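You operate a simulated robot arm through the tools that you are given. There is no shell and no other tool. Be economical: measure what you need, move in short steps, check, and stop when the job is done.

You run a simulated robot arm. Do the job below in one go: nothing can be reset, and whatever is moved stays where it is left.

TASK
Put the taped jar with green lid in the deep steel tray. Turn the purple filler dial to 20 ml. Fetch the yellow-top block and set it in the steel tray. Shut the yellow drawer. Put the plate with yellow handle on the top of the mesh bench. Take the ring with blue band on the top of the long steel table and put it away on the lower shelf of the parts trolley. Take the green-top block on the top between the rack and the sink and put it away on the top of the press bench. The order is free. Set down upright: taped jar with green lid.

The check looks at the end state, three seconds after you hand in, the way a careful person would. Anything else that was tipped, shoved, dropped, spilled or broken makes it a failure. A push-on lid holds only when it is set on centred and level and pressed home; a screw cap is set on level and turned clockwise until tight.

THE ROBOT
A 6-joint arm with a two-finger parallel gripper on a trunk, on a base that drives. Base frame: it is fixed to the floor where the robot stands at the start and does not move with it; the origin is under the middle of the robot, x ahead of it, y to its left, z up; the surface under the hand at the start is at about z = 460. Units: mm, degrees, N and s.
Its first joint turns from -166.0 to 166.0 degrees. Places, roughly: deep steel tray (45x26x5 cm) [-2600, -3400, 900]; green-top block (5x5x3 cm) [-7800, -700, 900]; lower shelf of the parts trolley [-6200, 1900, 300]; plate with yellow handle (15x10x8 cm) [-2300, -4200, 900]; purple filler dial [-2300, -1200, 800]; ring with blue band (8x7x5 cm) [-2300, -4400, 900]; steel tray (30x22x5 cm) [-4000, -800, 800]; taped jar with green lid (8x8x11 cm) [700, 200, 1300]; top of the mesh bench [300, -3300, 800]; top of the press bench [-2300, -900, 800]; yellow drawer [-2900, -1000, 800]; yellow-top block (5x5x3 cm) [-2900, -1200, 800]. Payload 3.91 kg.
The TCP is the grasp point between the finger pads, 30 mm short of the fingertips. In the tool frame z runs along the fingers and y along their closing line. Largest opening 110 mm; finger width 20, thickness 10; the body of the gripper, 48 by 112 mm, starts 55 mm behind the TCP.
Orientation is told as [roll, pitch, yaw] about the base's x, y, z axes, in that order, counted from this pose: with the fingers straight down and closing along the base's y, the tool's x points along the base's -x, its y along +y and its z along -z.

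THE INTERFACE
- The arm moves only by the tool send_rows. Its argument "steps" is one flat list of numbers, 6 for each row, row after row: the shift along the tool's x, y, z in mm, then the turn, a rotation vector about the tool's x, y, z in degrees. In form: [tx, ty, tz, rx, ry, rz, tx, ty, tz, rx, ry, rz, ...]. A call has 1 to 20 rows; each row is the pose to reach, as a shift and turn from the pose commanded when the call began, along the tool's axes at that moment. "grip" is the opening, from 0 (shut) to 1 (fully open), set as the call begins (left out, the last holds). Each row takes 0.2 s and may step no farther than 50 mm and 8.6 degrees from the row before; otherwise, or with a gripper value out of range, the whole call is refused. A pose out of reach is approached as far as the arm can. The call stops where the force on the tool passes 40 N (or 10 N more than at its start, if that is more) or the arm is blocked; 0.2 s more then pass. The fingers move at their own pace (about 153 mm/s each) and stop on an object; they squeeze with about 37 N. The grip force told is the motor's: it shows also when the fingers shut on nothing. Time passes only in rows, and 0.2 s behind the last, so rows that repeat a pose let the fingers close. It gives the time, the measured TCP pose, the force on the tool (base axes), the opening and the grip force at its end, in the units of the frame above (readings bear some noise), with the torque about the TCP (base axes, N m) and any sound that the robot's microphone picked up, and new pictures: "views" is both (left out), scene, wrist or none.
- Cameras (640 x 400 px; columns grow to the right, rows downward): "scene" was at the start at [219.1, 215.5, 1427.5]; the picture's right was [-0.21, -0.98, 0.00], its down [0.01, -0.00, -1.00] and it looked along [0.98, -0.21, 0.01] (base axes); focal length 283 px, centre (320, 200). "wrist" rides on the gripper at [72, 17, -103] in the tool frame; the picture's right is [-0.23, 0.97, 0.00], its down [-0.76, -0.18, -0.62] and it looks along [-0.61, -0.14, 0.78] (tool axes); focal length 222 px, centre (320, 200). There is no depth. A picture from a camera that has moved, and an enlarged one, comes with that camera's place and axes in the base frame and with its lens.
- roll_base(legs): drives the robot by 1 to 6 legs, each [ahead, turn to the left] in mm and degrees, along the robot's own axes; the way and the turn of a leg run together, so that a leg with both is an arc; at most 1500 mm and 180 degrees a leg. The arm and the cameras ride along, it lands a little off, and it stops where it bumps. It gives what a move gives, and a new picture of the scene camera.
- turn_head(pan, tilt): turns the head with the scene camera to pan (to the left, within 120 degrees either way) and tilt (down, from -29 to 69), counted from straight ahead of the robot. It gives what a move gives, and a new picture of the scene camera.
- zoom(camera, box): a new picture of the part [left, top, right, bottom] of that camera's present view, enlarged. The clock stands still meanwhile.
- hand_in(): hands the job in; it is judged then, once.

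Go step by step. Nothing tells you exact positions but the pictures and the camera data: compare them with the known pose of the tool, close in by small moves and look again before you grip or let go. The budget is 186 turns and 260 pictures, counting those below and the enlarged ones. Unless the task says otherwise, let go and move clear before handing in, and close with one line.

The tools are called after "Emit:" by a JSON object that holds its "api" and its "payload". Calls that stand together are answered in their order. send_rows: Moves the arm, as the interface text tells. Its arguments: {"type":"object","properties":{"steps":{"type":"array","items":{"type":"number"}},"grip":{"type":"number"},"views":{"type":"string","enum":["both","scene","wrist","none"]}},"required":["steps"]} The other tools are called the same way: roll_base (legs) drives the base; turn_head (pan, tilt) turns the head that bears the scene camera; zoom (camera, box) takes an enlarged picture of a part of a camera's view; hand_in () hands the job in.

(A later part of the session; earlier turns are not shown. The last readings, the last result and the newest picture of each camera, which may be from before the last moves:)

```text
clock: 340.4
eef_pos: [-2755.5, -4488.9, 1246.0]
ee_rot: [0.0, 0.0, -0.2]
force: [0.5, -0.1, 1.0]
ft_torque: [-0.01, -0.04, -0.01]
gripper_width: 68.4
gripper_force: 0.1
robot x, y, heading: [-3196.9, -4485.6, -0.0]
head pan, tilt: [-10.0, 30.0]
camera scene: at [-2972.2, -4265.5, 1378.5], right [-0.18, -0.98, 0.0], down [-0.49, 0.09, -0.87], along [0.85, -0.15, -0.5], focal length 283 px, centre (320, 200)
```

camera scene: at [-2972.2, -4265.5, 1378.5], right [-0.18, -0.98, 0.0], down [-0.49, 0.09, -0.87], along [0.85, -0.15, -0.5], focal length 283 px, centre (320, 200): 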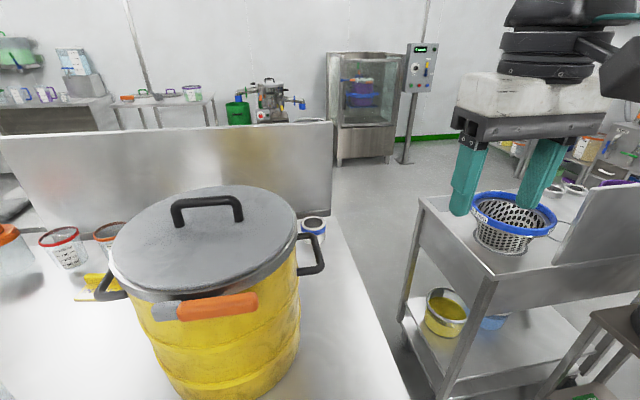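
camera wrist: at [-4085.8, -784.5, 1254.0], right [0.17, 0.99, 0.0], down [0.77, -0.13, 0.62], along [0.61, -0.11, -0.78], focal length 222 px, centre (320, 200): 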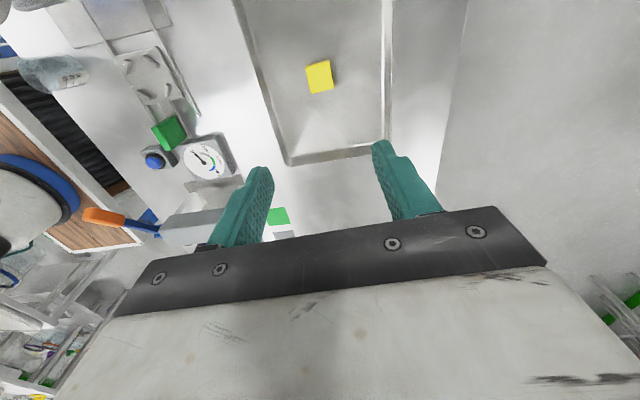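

Emit:
{"api": "send_rows", "payload": {"steps": [-44, 5, 0, 0, 0, 0, -88, 10, 0, 0, 0, 0, -132, 15, 0, 0, 0, 0, -176, 20, 0, 0, 0, 0, -220, 30, 0, 0, 0, 0, -264, 45, 0, 0, 0, 0, -308, 62, 0, 0, 0, 0, -352, 80, 0, 0, 0, 0, -396, 98, 0, 0, 0, 0, -438, 112, 15, 0, 0, 0, -478, 123, 40, 0, 0, 0, -478, 123, 85, 0, 0, 0, -478, 123, 130, 0, 0, 0, -478, 123, 130, 0, 0, 0], "grip": 0.9, "views": "both"}}

```text
clock: 343.4
eef_pos: [-2276.1, -4366.8, 1116.6]
ee_rot: [0.1, 0.0, -0.2]
force: [-1.2, -0.1, -0.4]
ft_torque: [0.0, 0.02, 0.03]
gripper_width: 98.9
gripper_force: 0.0
robot x, y, heading: [-3192.7, -4485.5, -0.1]
head pan, tilt: [-10.0, 30.0]
camera scene: at [-2972.2, -4265.5, 1378.5], right [-0.18, -0.98, 0.0], down [-0.49, 0.09, -0.87], along [0.85, -0.15, -0.5], focal length 283 px, centre (320, 200)
camera wrist: at [-2349.1, -4350.2, 1221.5], right [0.23, 0.97, 0.0], down [0.76, -0.18, 0.62], along [0.61, -0.14, -0.78], focal length 222 px, centre (320, 200)
```

scene: 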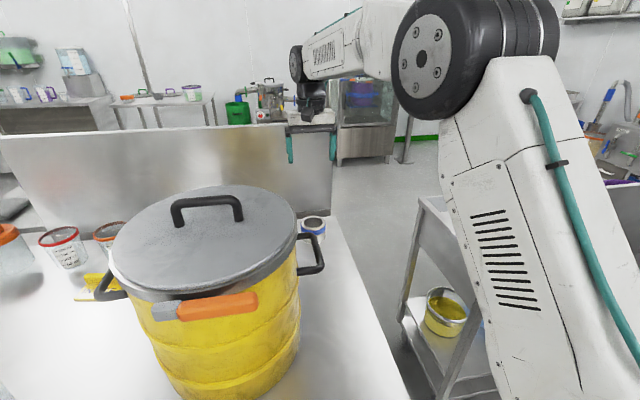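
wrist: 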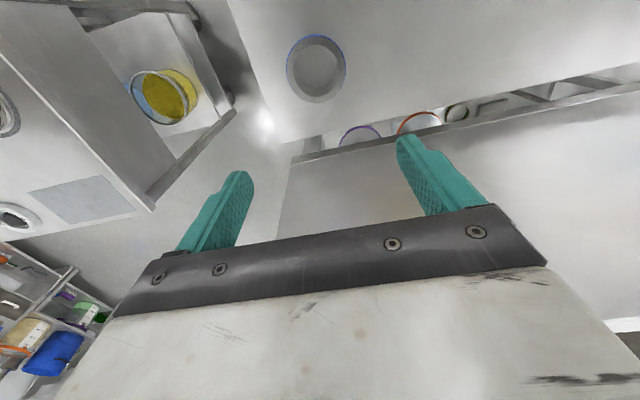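

Emit:
{"api": "send_rows", "payload": {"steps": [20, 2, 30, 0, 0, 0, 31, 2.5, 70, 0, 0, 0, 31, 2.5, 115, 0, 0, 0, 31, 2.5, 130, 0, 0, 0, 31, 2.5, 130, 0, 0, 0], "views": "wrist"}}

```text
clock: 344.6
eef_pos: [-2308.6, -4365.6, 987.8]
ee_rot: [0.1, 0.1, -0.2]
force: [0.7, -0.3, -0.5]
ft_torque: [0.01, 0.0, -0.01]
gripper_width: 98.8
gripper_force: 0.0
robot x, y, heading: [-3193.7, -4485.9, -0.2]
head pan, tilt: [-10.0, 30.0]
camera wrist: at [-2382.5, -4347.5, 1092.3], right [0.23, 0.97, 0.0], down [0.76, -0.18, 0.62], along [0.61, -0.14, -0.78], focal length 222 px, centre (320, 200)
```

wrist: 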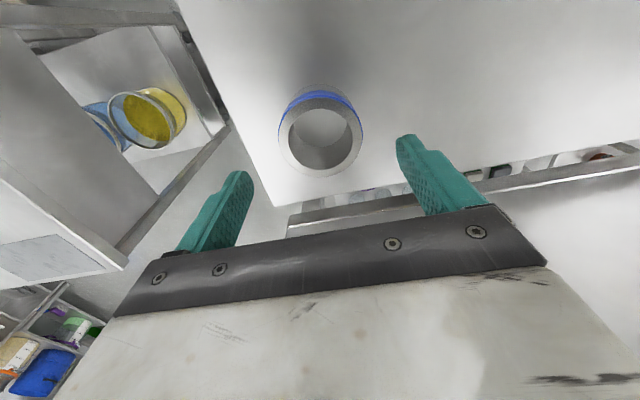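

Emit:
{"api": "send_rows", "payload": {"steps": [0, 2, 40, 0, 0, 0, 0, 2, 65, 0, 0, 0, 0, 2, 78, 0, 0, 0, 0, 2, 84, 0, 0, 0, 0, 2, 88, 0, 0, 0, 0, 2, 88, 0, 0, 0], "views": "none"}}

Emit:
{"api": "send_rows", "payload": {"steps": [0, 0, 0, 0, 0, 0, 0, 0, 0, 0, 0, 0, 0, 0, 0, 0, 0, 0], "grip": 0, "views": "both"}}

```text
clock: 346.0
eef_pos: [-2308.2, -4362.4, 900.0]
ee_rot: [0.0, 0.1, -0.2]
force: [0.0, -0.3, -0.2]
ft_torque: [-0.02, 0.0, -0.04]
gripper_width: 99.1
gripper_force: 0.1
robot x, y, heading: [-3195.2, -4482.5, -0.2]
head pan, tilt: [-10.0, 30.0]
```

```text
clock: 346.8
eef_pos: [-2305.2, -4363.6, 899.0]
ee_rot: [0.0, 0.0, -0.2]
force: [-0.1, 0.9, -0.5]
ft_torque: [-0.07, 0.03, 0.0]
gripper_width: 64.7
gripper_force: 37.0
robot x, y, heading: [-3191.1, -4480.7, -0.3]
head pan, tilt: [-10.0, 30.0]
camera scene: at [-2972.2, -4265.4, 1378.4], right [-0.18, -0.98, 0.0], down [-0.49, 0.09, -0.87], along [0.85, -0.15, -0.5], focal length 283 px, centre (320, 200)
camera wrist: at [-2380.4, -4345.0, 1004.1], right [0.23, 0.97, 0.0], down [0.76, -0.18, 0.62], along [0.61, -0.14, -0.78], focal length 222 px, centre (320, 200)
```

scene: 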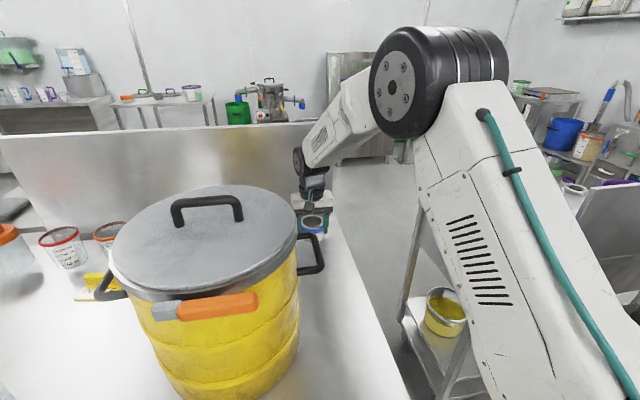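
wrist: 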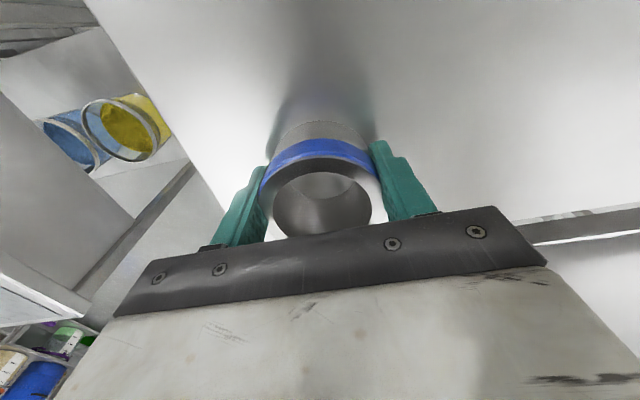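

The ring is gripped. I'll lift it and retract along the way I came.

Emit:
{"api": "send_rows", "payload": {"steps": [0, 0, -25, 0, 0, 0, 0, 0, -70, 0, 0, 0, 0, 0, -115, 0, 0, 0, 0, 0, -160, 0, 0, 0, 0, 0, -205, 0, 0, 0, 0, 0, -250, 0, 0, 0, 30, -10, -280, 0, 0, 0, 70, -25, -300, 0, 0, 0, 112, -41, -310, 0, 0, 0, 156, -57, -320, 0, 0, 0, 200, -73, -330, 0, 0, 0, 245, -88, -335, 0, 0, 0, 290, -98, -340, 0, 0, 0, 335, -108, -345, 0, 0, 0, 380, -115, -347, 0, 0, 0, 425, -122, -347, 0, 0, 0, 448, -125, -347, 0, 0, 0], "views": "scene"}}

```text
clock: 350.4
eef_pos: [-2755.7, -4486.9, 1246.2]
ee_rot: [0.0, 0.0, -0.2]
force: [0.4, -0.1, -2.6]
ft_torque: [-0.02, 0.03, -0.03]
gripper_width: 63.8
gripper_force: 37.1
robot x, y, heading: [-3192.8, -4486.5, -0.1]
head pan, tilt: [-10.0, 30.0]
camera scene: at [-2971.9, -4265.5, 1378.4], right [-0.18, -0.98, 0.0], down [-0.49, 0.09, -0.87], along [0.85, -0.15, -0.5], focal length 283 px, centre (320, 200)
```

scene: 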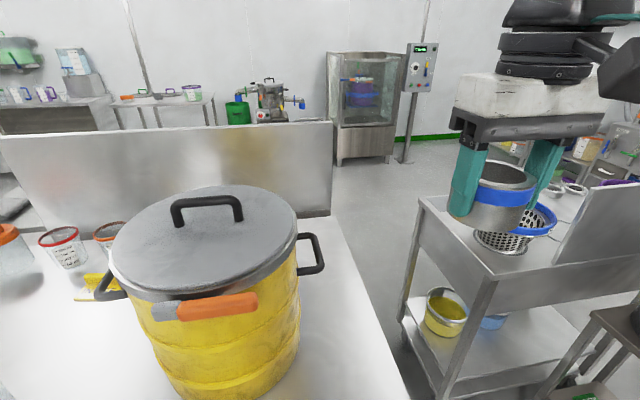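

Emit:
{"api": "turn_head", "payload": {"pan": 0, "tilt": 15}}

Emit:
{"api": "roll_base", "payload": {"legs": [[-260, 0], [0, 155.3], [1000, 0], [813, 0], [0, -47.9], [1000, 0]]}}

```text
clock: 351.2
eef_pos: [-2755.5, -4486.5, 1245.9]
ee_rot: [0.0, 0.0, -0.2]
force: [0.7, -0.5, -2.1]
ft_torque: [0.01, 0.02, 0.01]
gripper_width: 63.8
gripper_force: 37.2
robot x, y, heading: [-3195.8, -4482.3, -0.4]
head pan, tilt: [0.0, 15.0]
camera scene: at [-2967.9, -4249.9, 1402.6], right [0.0, -1.0, 0.0], down [-0.26, 0.0, -0.97], along [0.97, 0.0, -0.26], focal length 283 px, centre (320, 200)
```

scene: 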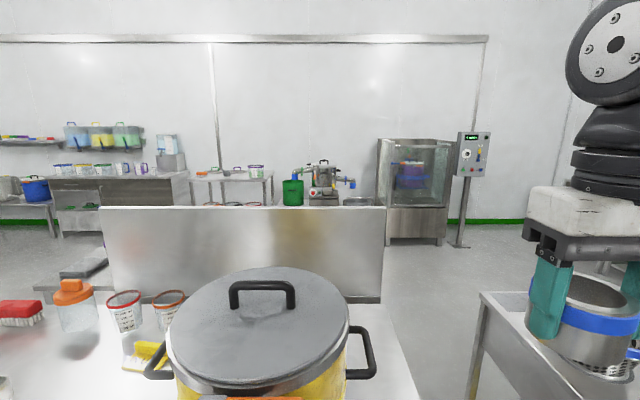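

```text
clock: 375.1
eef_pos: [-5465.4, -2295.6, 1246.1]
ee_rot: [-0.1, 0.0, 105.3]
force: [-0.6, 0.1, -2.7]
ft_torque: [-0.03, -0.03, 0.0]
gripper_width: 63.2
gripper_force: 37.2
robot x, y, heading: [-5348.0, -2718.7, 105.3]
head pan, tilt: [0.0, 15.0]
camera scene: at [-5635.0, -2565.8, 1402.7], right [0.96, 0.26, 0.0], down [0.07, -0.25, -0.97], along [-0.25, 0.93, -0.26], focal length 283 px, centre (320, 200)
```

scene: 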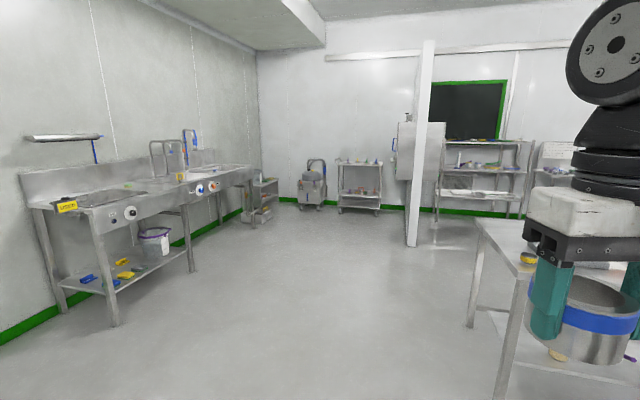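

Emit:
{"api": "roll_base", "payload": {"legs": [[0, -3], [1300, 0], [1300, 0], [1000, 0], [0, -12.3]]}}

Emit:
{"api": "turn_head", "payload": {"pan": -5, "tilt": 35}}

```text
clock: 394.0
eef_pos: [-6093.0, 1283.5, 1244.9]
ee_rot: [0.1, 0.1, 89.3]
force: [1.2, -0.2, -1.8]
ft_torque: [-0.01, 0.0, 0.01]
gripper_width: 62.9
gripper_force: 36.6
robot x, y, heading: [-6099.1, 847.2, 89.2]
head pan, tilt: [0.0, 15.0]
camera scene: at [-6329.4, 1072.5, 1402.7], right [1.0, -0.01, 0.0], down [0.0, -0.26, -0.97], along [0.01, 0.97, -0.26], focal length 283 px, centre (320, 200)
```

scene: 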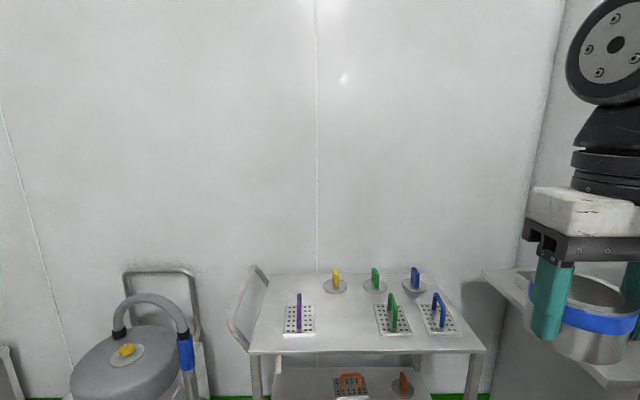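

```text
clock: 394.8
eef_pos: [-6091.1, 1284.1, 1246.8]
ee_rot: [0.0, 0.1, 89.3]
force: [-0.3, 0.2, -2.0]
ft_torque: [-0.04, 0.01, 0.0]
gripper_width: 62.9
gripper_force: 37.1
robot x, y, heading: [-6098.3, 846.7, 89.3]
head pan, tilt: [-5.0, 35.0]
camera scene: at [-6321.8, 1066.7, 1370.7], right [1.0, -0.1, 0.0], down [-0.06, -0.57, -0.82], along [0.08, 0.82, -0.57], focal length 283 px, centre (320, 200)
```

scene: 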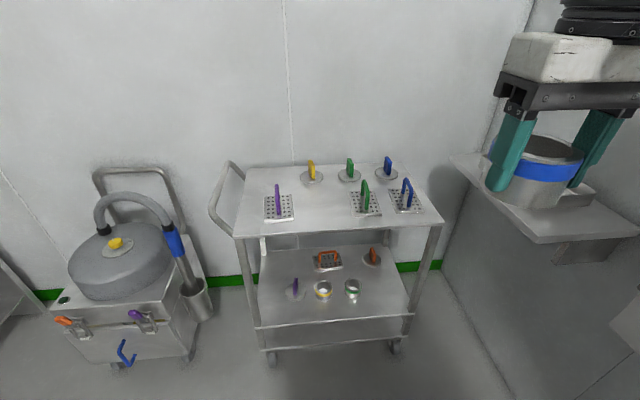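

The trolley's lower shelf is at z≈300, with a free spot at its front right near (-5985, 1825). I'll edge forward so the arm reaches in at a shallow slope below the top shelf.

Emit:
{"api": "roll_base", "payload": {"legs": [[60, 0]]}}

Emit:
{"api": "turn_head", "payload": {"pan": -10, "tilt": 50}}

```text
clock: 395.8
eef_pos: [-6091.4, 1345.4, 1247.1]
ee_rot: [0.0, 0.0, 89.3]
force: [-0.3, 0.5, -2.2]
ft_torque: [-0.04, 0.0, -0.01]
gripper_width: 62.7
gripper_force: 36.2
robot x, y, heading: [-6097.9, 907.0, 89.3]
head pan, tilt: [-5.0, 35.0]
camera scene: at [-6320.8, 1127.6, 1370.7], right [0.99, -0.1, 0.0], down [-0.06, -0.57, -0.82], along [0.08, 0.81, -0.57], focal length 283 px, centre (320, 200)
```

scene: 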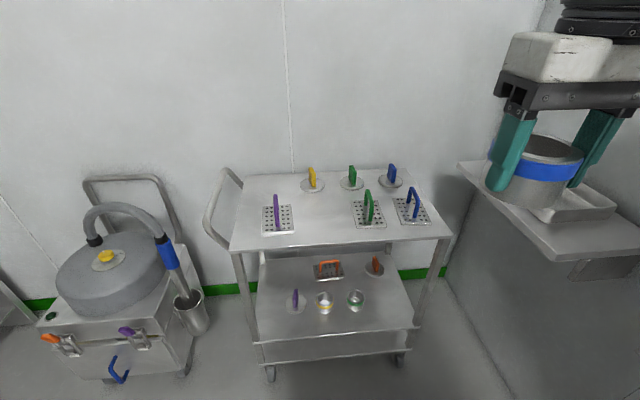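

```text
clock: 396.5
eef_pos: [-6091.1, 1344.4, 1246.7]
ee_rot: [0.0, 0.0, 89.4]
force: [0.2, -0.1, -1.7]
ft_torque: [-0.02, -0.02, -0.01]
gripper_width: 62.6
gripper_force: 37.3
robot x, y, heading: [-6097.5, 904.8, 89.1]
head pan, tilt: [-10.0, 50.0]
camera scene: at [-6315.3, 1115.6, 1349.0], right [0.98, -0.19, 0.0], down [-0.14, -0.75, -0.64], along [0.12, 0.63, -0.77], focal length 283 px, centre (320, 200)
```

scene: 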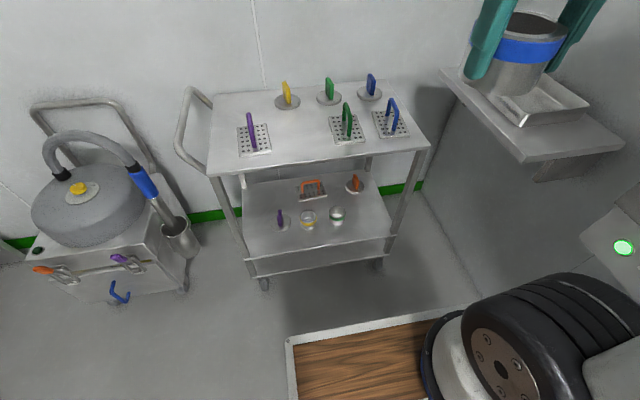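

Emit:
{"api": "send_rows", "payload": {"steps": [-7.8, -3.4, 43, 0, 0, 0, -15.6, -6.7, 86, 0, 0, 0, -23.4, -10, 130, 0, 0, 0, -31.2, -13.4, 174, 0, 0, 0, -39, -16.8, 218, 0, 0, 0, -46.8, -20, 261, 0, 0, 0, -54.6, -23.5, 305, 0, 0, 0, -62.4, -26.8, 349, 0, 0, 0, -70.2, -30, 392, 0, 0, 0, -78, -33.5, 436, 0, 0, 0, -85.8, -37, 480, 0, 0, 0, -93.6, -40, 523, 0, 0, 0, -101.4, -43.5, 567, 0, 0, 0, -109, -47, 610, 0, 0, 0, -117, -50, 654, 0, 0, 0, -125, -53.5, 698, 0, 0, 0, -133, -57, 741, 0, 0, 0, -140, -60, 785, 0, 0, 0, -148, -63.5, 829, 0, 0, 0, -156, -67, 868, 0, 0, 0], "views": "both"}}

```text
clock: 400.7
eef_pos: [-6020.6, 1501.5, 379.3]
ee_rot: [-0.1, 0.1, 89.2]
force: [0.0, 0.2, -2.8]
ft_torque: [-0.03, 0.0, -0.01]
gripper_width: 62.3
gripper_force: 37.2
out of reach, approached as far as the arm can: row 5, 6, 7, 8, 9, 10, 11, 12
robot x, y, heading: [-6098.7, 904.1, 89.3]
head pan, tilt: [-10.0, 50.0]
camera scene: at [-6315.3, 1115.6, 1348.9], right [0.98, -0.19, 0.0], down [-0.14, -0.75, -0.64], along [0.12, 0.63, -0.77], focal length 283 px, centre (320, 200)
camera wrist: at [-6040.4, 1429.0, 483.1], right [-0.97, 0.24, 0.0], down [0.19, 0.76, 0.62], along [0.15, 0.61, -0.78], focal length 222 px, centre (320, 200)
```

scene: 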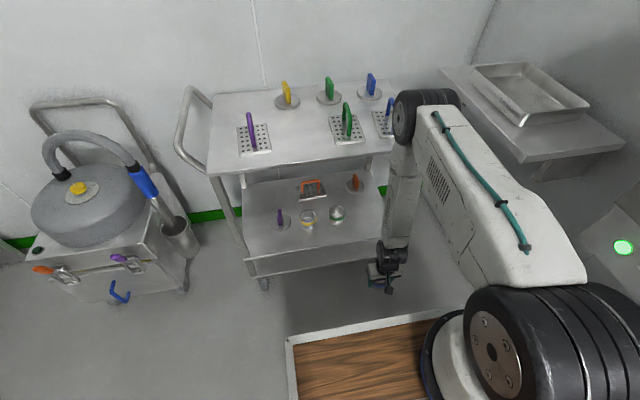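
wrist: 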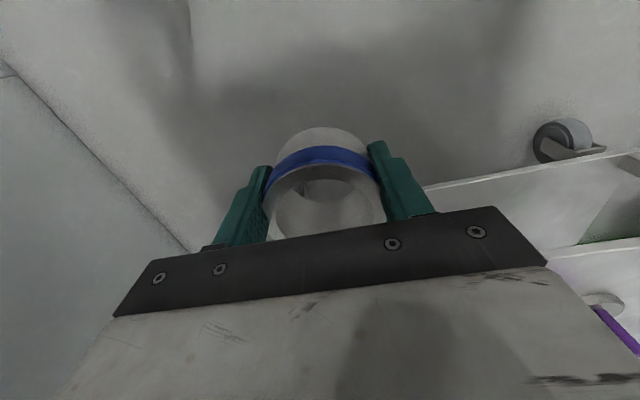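

Emit:
{"api": "send_rows", "payload": {"steps": [-40, -4, 0, 0, 0, 0, -80, -8, 0, 0, 0, 0, -120, -12, 0, 0, 0, 0, -160, -16, 0, 0, 0, 0, -195, -20, 0, 0, 0, 0, -195, -20, 0, 0, 0, 0], "views": "both"}}

```text
clock: 402.1
eef_pos: [-6001.0, 1696.6, 379.8]
ee_rot: [0.0, 0.0, 89.3]
force: [-1.0, 0.0, -3.1]
ft_torque: [-0.04, -0.01, 0.01]
gripper_width: 62.7
gripper_force: 36.9
robot x, y, heading: [-6097.8, 905.9, 89.4]
head pan, tilt: [-10.0, 50.0]
camera scene: at [-6315.2, 1115.6, 1348.9], right [0.98, -0.19, 0.0], down [-0.14, -0.75, -0.64], along [0.12, 0.63, -0.77], focal length 283 px, centre (320, 200)
camera wrist: at [-6019.5, 1623.5, 484.0], right [-0.97, 0.24, 0.0], down [0.19, 0.76, 0.62], along [0.15, 0.61, -0.78], focal length 222 px, centre (320, 200)
```

scene: 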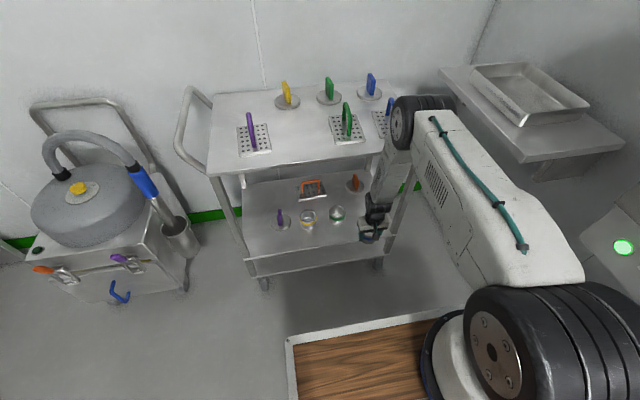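
wrist: 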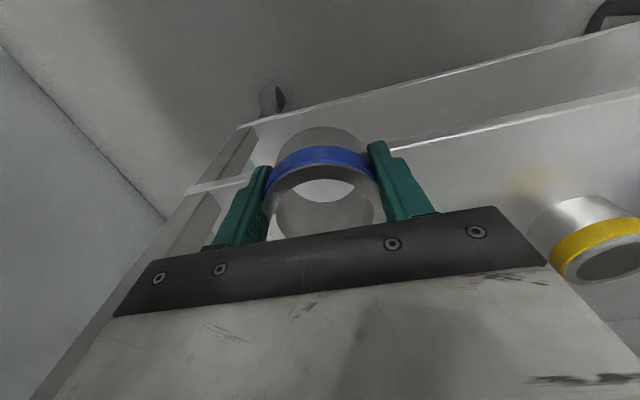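

Emit:
{"api": "send_rows", "payload": {"steps": [-20, -3, 0, 0, 0, 0, -40, -6, 0, 0, 0, 0, -60, -9, 0, 0, 0, 0, -60, -9, 0, 0, 0, 0], "views": "scene"}}

Emit:
{"api": "zoom", "payload": {"camera": "scene", "box": [280, 70, 480, 270]}}

```text
clock: 403.1
eef_pos: [-5989.3, 1753.4, 379.0]
ee_rot: [0.1, -0.1, 89.3]
force: [0.5, -0.3, -2.0]
ft_torque: [-0.04, -0.01, -0.02]
gripper_width: 62.6
gripper_force: 37.5
robot x, y, heading: [-6098.4, 904.3, 89.5]
head pan, tilt: [-10.0, 50.0]
camera scene: at [-6315.9, 1113.3, 1349.2], right [0.98, -0.19, 0.0], down [-0.14, -0.75, -0.64], along [0.12, 0.63, -0.77], focal length 283 px, centre (320, 200)
```

scene: 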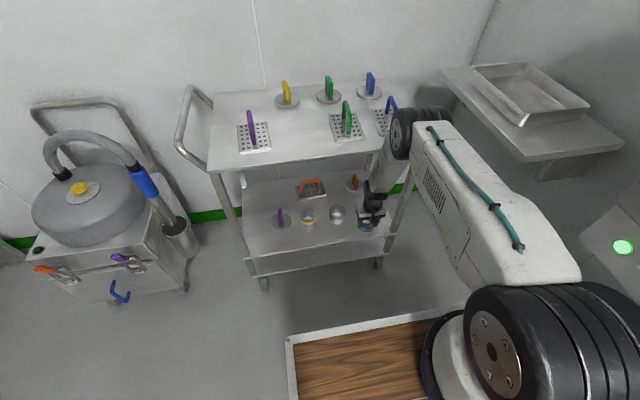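

```text
2.00 times, centred on (380, 170) of scene
camera zoom: at [-6315.9, 1113.3, 1349.2], right [0.98, -0.19, 0.0], down [-0.14, -0.75, -0.64], along [0.12, 0.63, -0.77], focal length 566 px, centre (200, 260)
```

zoom: 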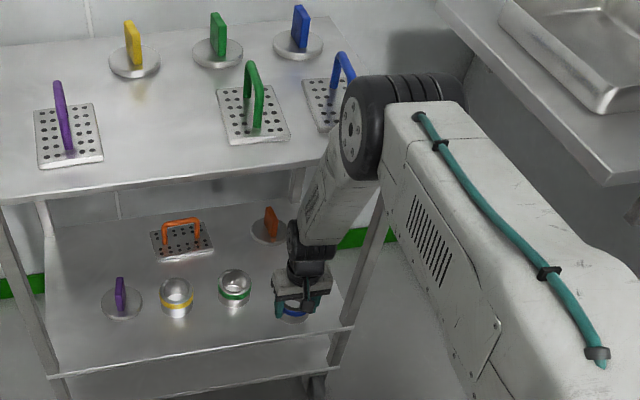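

The scene camera shifted slightly, so the forearm may be touching the trolley's top edge. I'll pull back, stand off a little for a flatter forearm, and go in lower.

Emit:
{"api": "send_rows", "payload": {"steps": [30, 0, 0, 0, 0, 0, 70, 0, 0, 0, 0, 0, 90, 0, 0, 0, 0, 0], "views": "none"}}

Emit:
{"api": "roll_base", "payload": {"legs": [[-35, 0]]}}

```text
clock: 403.9
eef_pos: [-5990.6, 1664.2, 380.5]
ee_rot: [0.0, -0.1, 89.2]
force: [-0.2, -0.4, -3.0]
ft_torque: [0.0, 0.0, 0.01]
gripper_width: 62.9
gripper_force: 37.4
robot x, y, heading: [-6097.9, 907.1, 89.1]
head pan, tilt: [-10.0, 50.0]
```

```text
clock: 404.8
eef_pos: [-5990.9, 1629.0, 380.1]
ee_rot: [0.0, 0.0, 89.2]
force: [0.0, -0.2, -3.0]
ft_torque: [-0.07, 0.03, 0.0]
gripper_width: 63.0
gripper_force: 36.8
robot x, y, heading: [-6101.4, 870.8, 89.2]
head pan, tilt: [-10.0, 50.0]
camera scene: at [-6315.6, 1080.9, 1348.9], right [0.98, -0.19, 0.0], down [-0.14, -0.75, -0.64], along [0.12, 0.63, -0.77], focal length 283 px, centre (320, 200)
```

scene: 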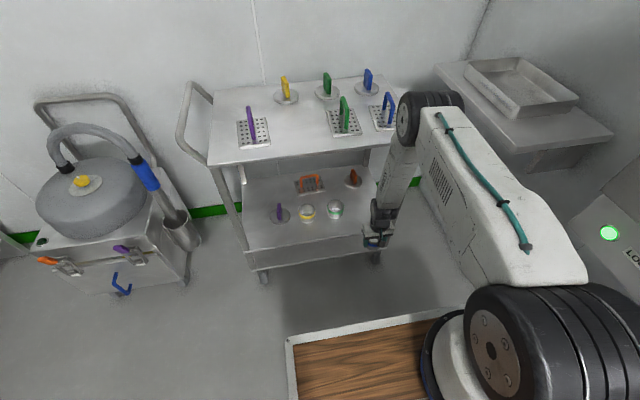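

Emit:
{"api": "send_rows", "payload": {"steps": [-5, 0, 12, 0, 0, 0, -35, -1, 24, 0, 0, 0, -70, -2, 24, 0, 0, 0, -100, -3, 24, 0, 0, 0, -125, -4, 24, 0, 0, 0, -125, -4, 24, 0, 0, 0], "views": "both"}}

```text
clock: 406.2
eef_pos: [-5985.9, 1754.2, 356.5]
ee_rot: [0.0, 0.0, 89.1]
force: [-0.3, 0.4, -2.4]
ft_torque: [0.0, 0.01, 0.0]
gripper_width: 62.8
gripper_force: 37.2
robot x, y, heading: [-6097.9, 873.5, 89.4]
head pan, tilt: [-10.0, 50.0]
camera scene: at [-6315.6, 1080.9, 1348.9], right [0.98, -0.19, 0.0], down [-0.14, -0.75, -0.64], along [0.12, 0.63, -0.77], focal length 283 px, centre (320, 200)
camera wrist: at [-6004.2, 1682.6, 461.8], right [-0.97, 0.24, 0.0], down [0.19, 0.76, 0.62], along [0.15, 0.61, -0.78], focal length 222 px, centre (320, 200)
```

scene: 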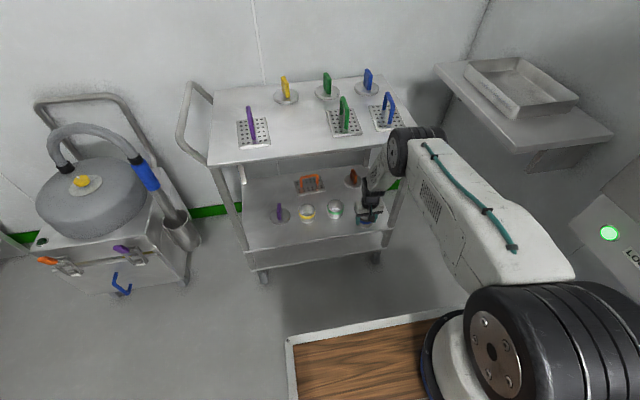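
wrist: 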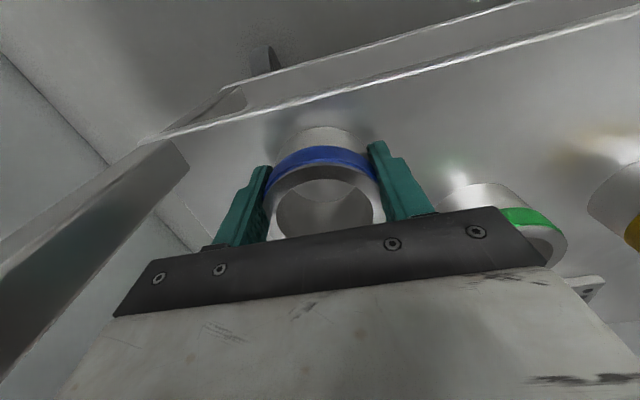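

Emit:
{"api": "send_rows", "payload": {"steps": [-15, 0, 0, 0, 0, 0, -30, 0, 0, 0, 0, 0, -40, 0, 0, 0, 0, 0, -40, 0, 0, 0, 0, 0], "views": "scene"}}

```text
clock: 407.2
eef_pos: [-5984.8, 1794.4, 356.8]
ee_rot: [0.1, 0.1, 89.1]
force: [-0.5, 0.4, -1.5]
ft_torque: [-0.05, 0.0, -0.01]
gripper_width: 62.6
gripper_force: 37.5
robot x, y, heading: [-6092.6, 869.4, 89.3]
head pan, tilt: [-10.0, 50.0]
camera scene: at [-6315.6, 1080.9, 1348.9], right [0.98, -0.19, 0.0], down [-0.14, -0.75, -0.64], along [0.12, 0.63, -0.77], focal length 283 px, centre (320, 200)
```

scene: 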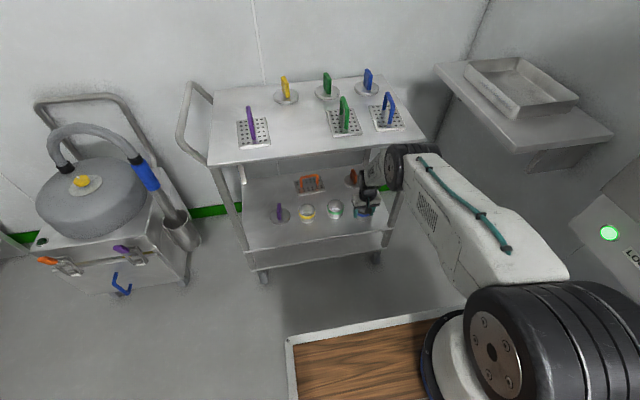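

Emit:
{"api": "send_rows", "payload": {"steps": [0, 0, 4, 0, 0, 0, 0, 0, 8, 0, 0, 0, 0, 0, 10, 0, 0, 0, 0, 0, 12, 0, 0, 0, 0, 0, 14, 0, 0, 0, 0, 0, 16, 0, 0, 0, 0, 0, 18, 0, 0, 0, 0, 0, 20, 0, 0, 0, 0, 0, 22, 0, 0, 0, 0, 0, 24, 0, 0, 0, 0, 0, 26, 0, 0, 0], "views": "both"}}

```text
clock: 408.4
eef_pos: [-5985.1, 1795.3, 344.5]
ee_rot: [0.0, -0.1, 89.2]
force: [-2.7, -14.8, 23.4]
ft_torque: [0.6, -0.12, -0.06]
gripper_width: 62.7
gripper_force: 37.1
robot x, y, heading: [-6098.0, 872.2, 89.1]
head pan, tilt: [-10.0, 50.0]
stopped in row 6: the force on the tool passed its limit at 45 N (the readings are from after the stop); the commanded pose is now the measured one
camera scene: at [-6315.7, 1079.7, 1349.1], right [0.98, -0.19, 0.0], down [-0.14, -0.75, -0.64], along [0.12, 0.63, -0.77], focal length 283 px, centre (320, 200)
camera wrist: at [-6003.1, 1723.3, 449.4], right [-0.97, 0.24, 0.0], down [0.19, 0.76, 0.62], along [0.15, 0.61, -0.78], focal length 222 px, centre (320, 200)
```

scene: 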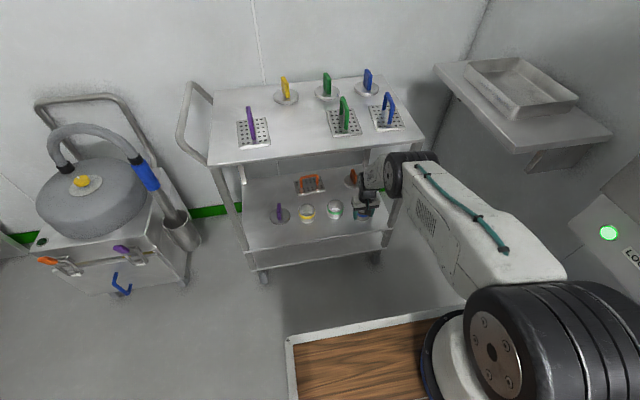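
wrist: 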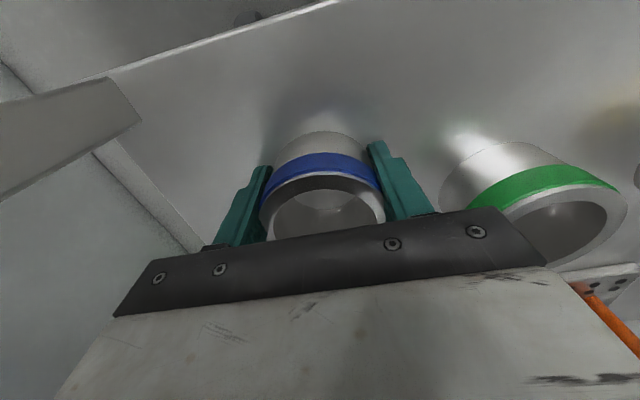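

Emit:
{"api": "send_rows", "payload": {"steps": [0, 0, -2, 0, 0, 0, 0, 0, -3, 0, 0, 0, 0, 0, -3, 0, 0, 0], "grip": 0.8, "views": "wrist"}}

```text
clock: 409.2
eef_pos: [-5985.4, 1796.2, 345.4]
ee_rot: [0.0, -0.1, 89.2]
force: [0.5, 0.0, -0.5]
ft_torque: [0.0, 0.02, 0.02]
gripper_width: 88.2
gripper_force: 0.1
robot x, y, heading: [-6099.8, 872.8, 88.9]
head pan, tilt: [-10.0, 50.0]
camera wrist: at [-6003.6, 1723.8, 450.1], right [-0.97, 0.24, 0.0], down [0.19, 0.76, 0.62], along [0.15, 0.61, -0.78], focal length 222 px, centre (320, 200)
```

wrist: 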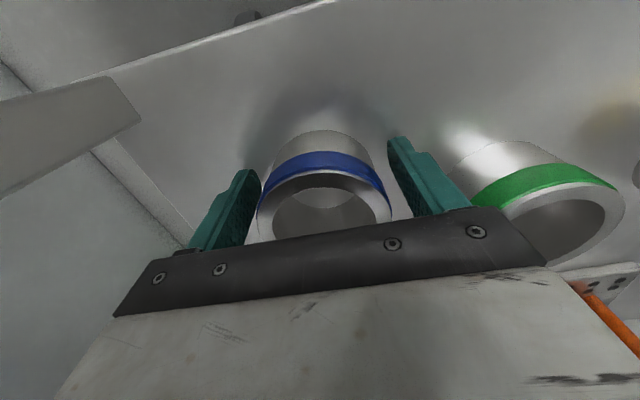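

Emit:
{"api": "send_rows", "payload": {"steps": [15, 0, 0, 0, 0, 0, 40, 0, 0, 0, 0, 0, 75, 0, 0, 0, 0, 0, 115, 0, 0, 0, 0, 0, 160, 0, 0, 0, 0, 0, 205, 0, 0, 0, 0, 0, 250, 0, 0, 0, 0, 0, 290, 0, 0, 0, 0, 0], "views": "both"}}

```text
clock: 411.0
eef_pos: [-5988.6, 1505.9, 344.0]
ee_rot: [0.1, -0.2, 89.3]
force: [0.2, -0.1, 0.0]
ft_torque: [0.0, -0.03, 0.0]
gripper_width: 87.9
gripper_force: 0.1
robot x, y, heading: [-6097.4, 871.7, 89.3]
head pan, tilt: [-10.0, 50.0]
camera scene: at [-6315.6, 1080.9, 1348.9], right [0.98, -0.19, 0.0], down [-0.14, -0.75, -0.64], along [0.12, 0.63, -0.77], focal length 283 px, centre (320, 200)
camera wrist: at [-6007.8, 1432.4, 448.4], right [-0.97, 0.24, 0.0], down [0.19, 0.76, 0.63], along [0.15, 0.61, -0.78], focal length 222 px, centre (320, 200)
```

scene: 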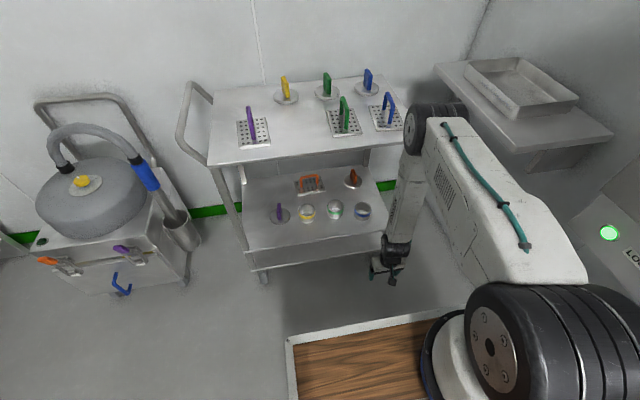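
wrist: 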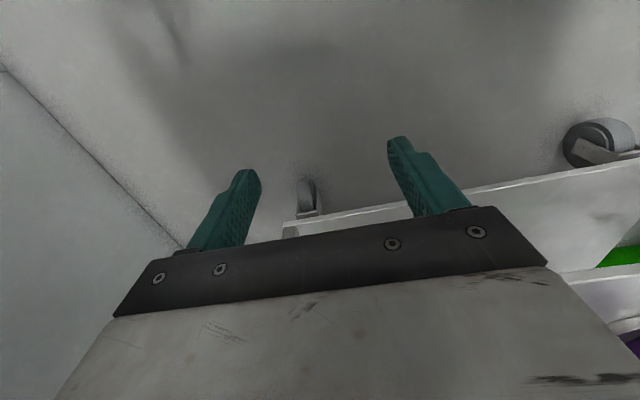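

Emit:
{"api": "send_rows", "payload": {"steps": [0, 0, -47, 0, 0, 0, 0, 0, -94, 0, 0, 0, 0, 0, -141, 0, 0, 0, 0, 0, -188, 0, 0, 0, 0, 0, -235, 0, 0, 0, 0, 0, -282, 0, 0, 0, 0, 0, -329, 0, 0, 0, 0, 0, -376, 0, 0, 0, 0, 0, -423, 0, 0, 0, 0, 0, -470, 0, 0, 0, 0, 0, -517, 0, 0, 0, 0, 0, -564, 0, 0, 0, 0, 0, -611, 0, 0, 0, 0, 0, -658, 0, 0, 0, 0, 0, -705, 0, 0, 0, 0, 0, -752, 0, 0, 0, 0, 0, -799, 0, 0, 0, 0, 0, -846, 0, 0, 0, 0, 0, -890, 0, 0, 0], "views": "none"}}

Emit:
{"api": "turn_head", "payload": {"pan": 0, "tilt": 15}}

```text
clock: 415.0
eef_pos: [-5987.1, 1504.0, 1235.4]
ee_rot: [-0.1, 0.0, 89.2]
force: [0.2, 0.0, -0.9]
ft_torque: [0.0, -0.03, -0.01]
gripper_width: 87.9
gripper_force: 0.0
robot x, y, heading: [-6096.0, 874.6, 89.2]
head pan, tilt: [-10.0, 50.0]
```

```text
clock: 416.0
eef_pos: [-5987.7, 1503.6, 1235.8]
ee_rot: [0.0, -0.1, 89.2]
force: [0.0, -0.1, -0.2]
ft_torque: [0.02, -0.01, 0.0]
gripper_width: 87.8
gripper_force: 0.1
robot x, y, heading: [-6098.6, 873.5, 89.3]
head pan, tilt: [0.0, 15.0]
camera scene: at [-6328.7, 1098.6, 1402.6], right [1.0, -0.01, 0.0], down [0.0, -0.26, -0.97], along [0.01, 0.97, -0.26], focal length 283 px, centre (320, 200)
```

scene: 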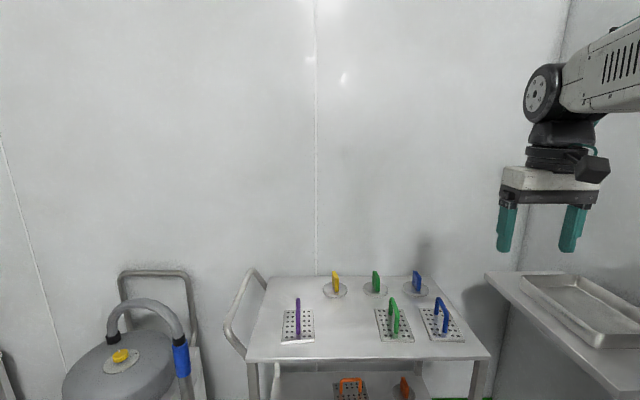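

The ring sits on the lower shelf beside the others. Now I'll retract the arm and drive to the green-top block by the sink on the west wall.

Emit:
{"api": "send_rows", "payload": {"steps": [40, 26, 0, 0, 0, 0, 80, 52, 0, 0, 0, 0, 120, 78, 0, 0, 0, 0, 160, 104, 0, 0, 0, 0], "views": "none"}}

Emit:
{"api": "roll_base", "payload": {"legs": [[-250, 0], [0, 148], [1500, 0], [71, 0], [0, -57.2]]}}

```text
clock: 417.0
eef_pos: [-6093.7, 1344.3, 1235.2]
ee_rot: [-0.1, 0.1, 89.2]
force: [-0.4, 0.6, 0.2]
ft_torque: [-0.05, -0.03, 0.0]
gripper_width: 88.1
gripper_force: 0.3
robot x, y, heading: [-6094.5, 869.1, 89.1]
head pan, tilt: [0.0, 15.0]
```

```text
clock: 435.2
eef_pos: [-7381.8, -726.8, 1234.4]
ee_rot: [0.0, -0.1, -179.5]
force: [0.6, 0.6, -0.5]
ft_torque: [0.0, 0.01, -0.01]
gripper_width: 88.0
gripper_force: 0.1
robot x, y, heading: [-6910.2, -721.7, -179.3]
head pan, tilt: [0.0, 15.0]
camera scene: at [-7128.6, -957.3, 1402.7], right [-0.01, 1.0, 0.0], down [0.26, 0.0, -0.97], along [-0.97, -0.01, -0.26], focal length 283 px, centre (320, 200)
```

scene: 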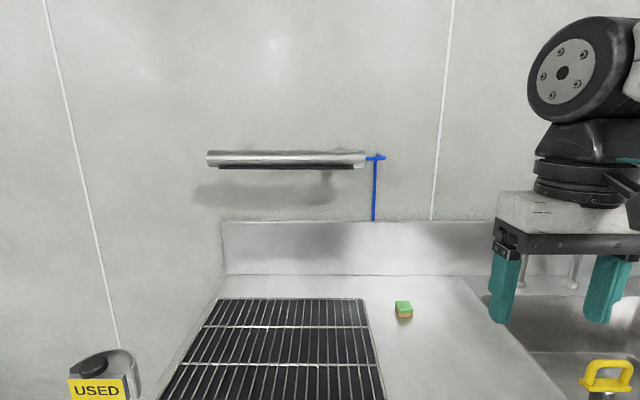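

Emit:
{"api": "roll_base", "payload": {"legs": [[80, 0]]}}

Emit:
{"api": "turn_head", "payload": {"pan": -15, "tilt": 35}}

```text
clock: 436.3
eef_pos: [-7461.3, -727.3, 1234.0]
ee_rot: [0.0, -0.1, -179.5]
force: [-0.1, 0.9, -0.3]
ft_torque: [-0.01, -0.01, -0.02]
gripper_width: 88.0
gripper_force: 0.1
robot x, y, heading: [-6989.8, -716.8, -179.3]
head pan, tilt: [0.0, 15.0]
camera scene: at [-7208.8, -958.0, 1402.7], right [-0.01, 1.0, 0.0], down [0.26, 0.0, -0.97], along [-0.97, -0.01, -0.26], focal length 283 px, centre (320, 200)
```

scene: 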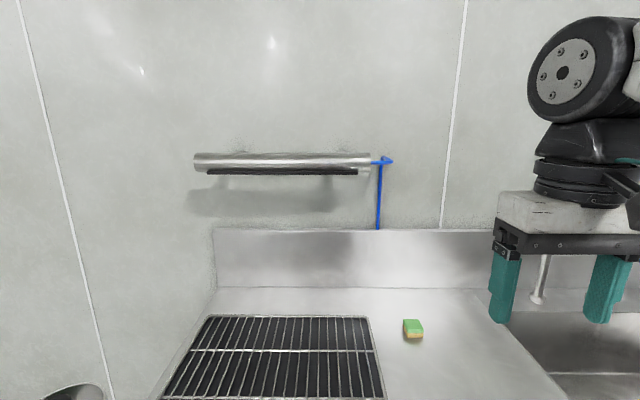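

```text
clock: 437.1
eef_pos: [-7461.4, -727.8, 1235.2]
ee_rot: [0.0, -0.1, -179.4]
force: [0.0, -0.5, -0.2]
ft_torque: [-0.04, 0.01, -0.03]
gripper_width: 88.0
gripper_force: 0.1
robot x, y, heading: [-6990.9, -720.6, -179.6]
head pan, tilt: [-15.0, 35.0]
camera scene: at [-7200.7, -935.2, 1370.7], right [0.25, 0.97, 0.0], down [0.55, -0.14, -0.82], along [-0.79, 0.2, -0.57], focal length 283 px, centre (320, 200)
```

scene: 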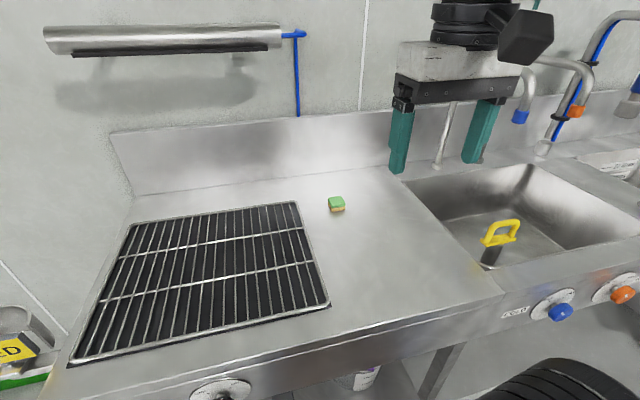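

Emit:
{"api": "send_rows", "payload": {"steps": [-44, 0, 0, 0, 0, 0, -88, 0, 0, 0, 0, 0, -132, 0, 0, 0, 0, 0, -176, 0, 0, 0, 0, 0, -220, 0, 0, 0, 0, 0, -264, 1, 10, 0, 0, 0, -308, 2, 30, 0, 0, 0, -349, 2, 55, 0, 0, 0, -349, 2, 95, 0, 0, 0, -349, 2, 130, 0, 0, 0, -349, 2, 130, 0, 0, 0], "grip": 0.62, "views": "both"}}

```text
clock: 439.5
eef_pos: [-7811.4, -733.1, 1105.1]
ee_rot: [-0.1, -0.1, -179.5]
force: [1.0, -0.2, 0.7]
ft_torque: [0.03, 0.01, -0.02]
gripper_width: 68.2
gripper_force: 0.2
robot x, y, heading: [-6992.0, -722.5, -179.7]
head pan, tilt: [-15.0, 35.0]
camera scene: at [-7200.7, -935.2, 1370.7], right [0.25, 0.97, 0.0], down [0.56, -0.14, -0.82], along [-0.79, 0.2, -0.57], focal length 283 px, centre (320, 200)
camera wrist: at [-7738.6, -749.3, 1209.2], right [-0.22, -0.98, 0.0], down [-0.76, 0.17, 0.62], along [-0.61, 0.14, -0.78], focal length 222 px, centre (320, 200)
```

scene: 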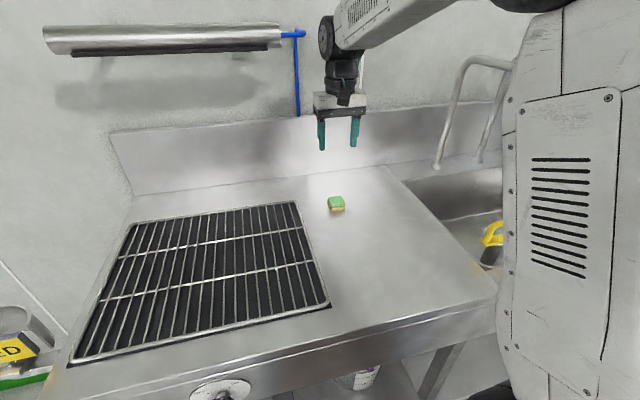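
wrist: 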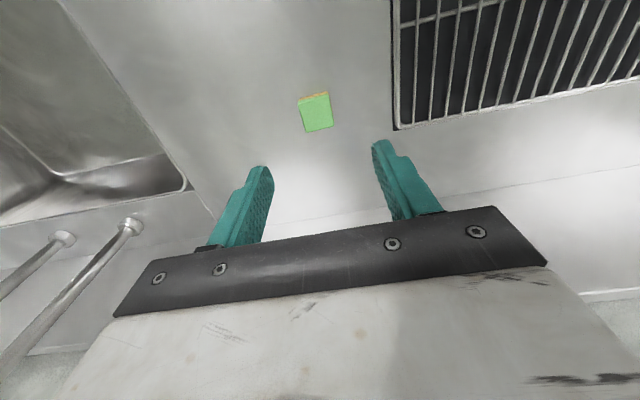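

Emit:
{"api": "send_rows", "payload": {"steps": [-10, -5, 40, 0, 0, 0, -21, -11, 85, 0, 0, 0, -21, -11, 130, 0, 0, 0, -21, -11, 145, 0, 0, 0, -21, -11, 145, 0, 0, 0], "views": "wrist"}}

```text
clock: 440.7
eef_pos: [-7830.4, -722.0, 959.8]
ee_rot: [0.0, 0.0, -179.5]
force: [0.2, 0.1, -0.5]
ft_torque: [-0.02, 0.03, 0.02]
gripper_width: 68.2
gripper_force: 0.0
robot x, y, heading: [-6984.2, -724.9, -179.5]
head pan, tilt: [-15.0, 35.0]
camera wrist: at [-7759.7, -738.1, 1064.0], right [-0.22, -0.98, 0.0], down [-0.76, 0.17, 0.62], along [-0.61, 0.14, -0.78], focal length 222 px, centre (320, 200)
```

wrist: 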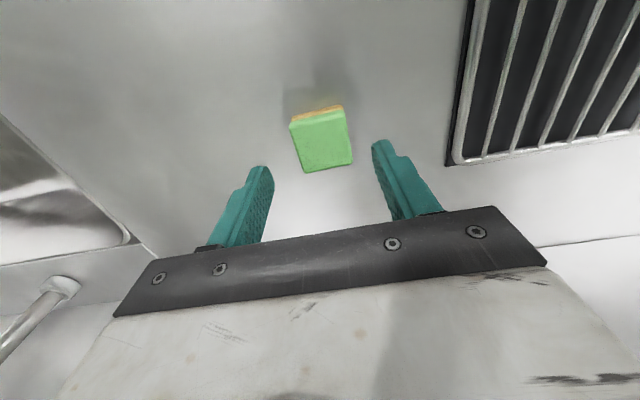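

Emit:
{"api": "send_rows", "payload": {"steps": [-2, 0, 30, 0, 0, 0, -2, 0, 50, 0, 0, 0, -2, 0, 60, 0, 0, 0, -2, 0, 60, 0, 0, 0], "views": "none"}}

Emit:
{"api": "send_rows", "payload": {"steps": [0, 0, 0, 0, 0, 0, 0, 0, 0, 0, 0, 0, 0, 0, 0, 0, 0, 0], "grip": 0, "views": "wrist"}}

```text
clock: 441.5
eef_pos: [-7833.8, -722.2, 910.1]
ee_rot: [0.0, -0.4, -179.5]
force: [15.3, 0.5, 19.1]
ft_torque: [0.21, -0.66, -0.09]
gripper_width: 67.9
gripper_force: 0.2
robot x, y, heading: [-6988.5, -719.1, -179.4]
head pan, tilt: [-15.0, 35.0]
stopped in row 3: the force on the tool passed its limit at 60 N (the readings are from after the stop); the commanded pose is now the measured one
```

```text
clock: 442.3
eef_pos: [-7837.2, -721.9, 909.6]
ee_rot: [0.0, -0.7, -179.3]
force: [-12.2, -0.8, 27.3]
ft_torque: [0.15, 0.1, 0.05]
gripper_width: 41.0
gripper_force: 37.2
robot x, y, heading: [-6988.9, -718.0, -179.7]
head pan, tilt: [-15.0, 35.0]
camera wrist: at [-7763.0, -738.4, 1013.7], right [-0.22, -0.98, 0.0], down [-0.76, 0.17, 0.63], along [-0.62, 0.14, -0.78], focal length 222 px, centre (320, 200)
```

wrist: 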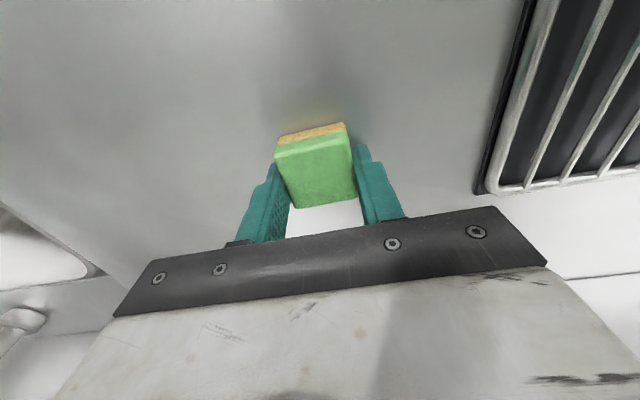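

The fingertips lightly touched the counter and the block is held at 41 mm. I'll lift, level the tool and retract.

Emit:
{"api": "send_rows", "payload": {"steps": [0, 0, -10, 0, 0, 0, 0, 0, -40, 0, 0.7, 0, 0, 0, -85, 0, 0.7, 0, 0, 0, -130, 0, 0.7, 0, 0, 0, -175, 0, 0.7, 0, 0, 0, -220, 0, 0.7, 0, 30, 0, -250, 0, 0.7, 0, 70, 0, -270, 0, 0.7, 0, 112, 0, -290, 0, 0.7, 0, 156, 0, -305, 0, 0.7, 0, 202, 0, -320, 0, 0.7, 0, 250, 0, -330, 0, 0.7, 0, 298, 0, -335, 0, 0.7, 0, 346, 0, -335, 0, 0.7, 0, 392, 0, -335, 0, 0.7, 0], "views": "scene"}}

```text
clock: 445.5
eef_pos: [-7440.8, -718.5, 1240.3]
ee_rot: [0.0, 0.4, -179.4]
force: [-1.3, 0.8, -0.6]
ft_torque: [-0.01, -0.04, 0.0]
gripper_width: 41.2
gripper_force: 36.9
robot x, y, heading: [-6991.3, -719.9, -179.5]
head pan, tilt: [-15.0, 35.0]
camera scene: at [-7201.2, -935.3, 1370.6], right [0.25, 0.97, 0.0], down [0.56, -0.14, -0.82], along [-0.79, 0.2, -0.57], focal length 283 px, centre (320, 200)
```

scene: 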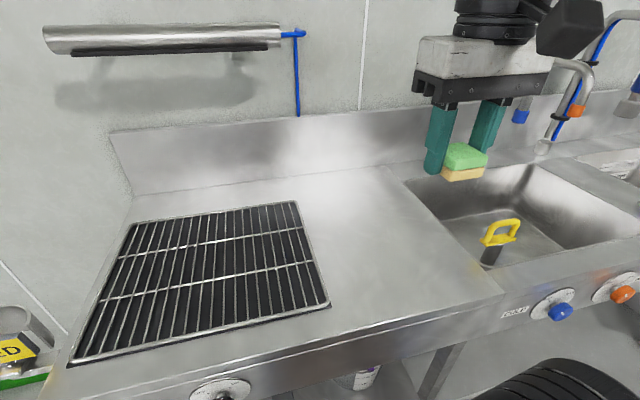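

Emit:
{"api": "turn_head", "payload": {"pan": 0, "tilt": 15}}

Emit:
{"api": "roll_base", "payload": {"legs": [[-200, 0], [0, 136.5], [1000, 0], [627, 0], [0, 43], [1200, 0]]}}

```text
clock: 446.3
eef_pos: [-7440.8, -719.7, 1241.0]
ee_rot: [0.0, 0.3, -179.4]
force: [-0.4, 0.3, -0.2]
ft_torque: [0.03, 0.0, 0.03]
gripper_width: 41.3
gripper_force: 36.8
robot x, y, heading: [-6990.2, -719.7, -179.5]
head pan, tilt: [0.0, 15.0]
camera scene: at [-7208.7, -958.0, 1402.6], right [-0.01, 1.0, 0.0], down [0.26, 0.0, -0.97], along [-0.97, -0.01, -0.26], focal length 283 px, centre (320, 200)
```

scene: 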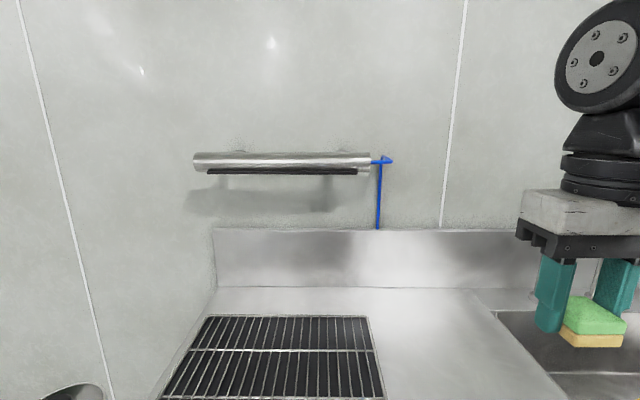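

```text
clock: 469.1
eef_pos: [-3979.6, -1923.5, 1241.6]
ee_rot: [-0.1, 0.3, -2.9]
force: [-0.7, -0.5, 0.4]
ft_torque: [0.01, 0.05, 0.01]
gripper_width: 41.2
gripper_force: 37.1
robot x, y, heading: [-4433.8, -1894.2, -2.8]
head pan, tilt: [0.0, 15.0]
camera scene: at [-4195.1, -1671.9, 1402.7], right [-0.05, -1.0, 0.0], down [-0.26, 0.01, -0.97], along [0.96, -0.05, -0.26], focal length 283 px, centre (320, 200)
```

scene: 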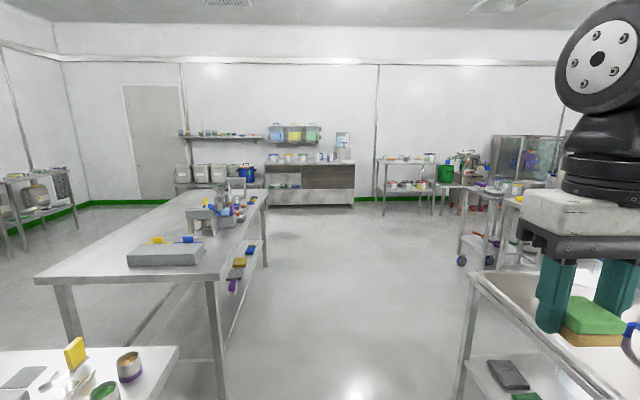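

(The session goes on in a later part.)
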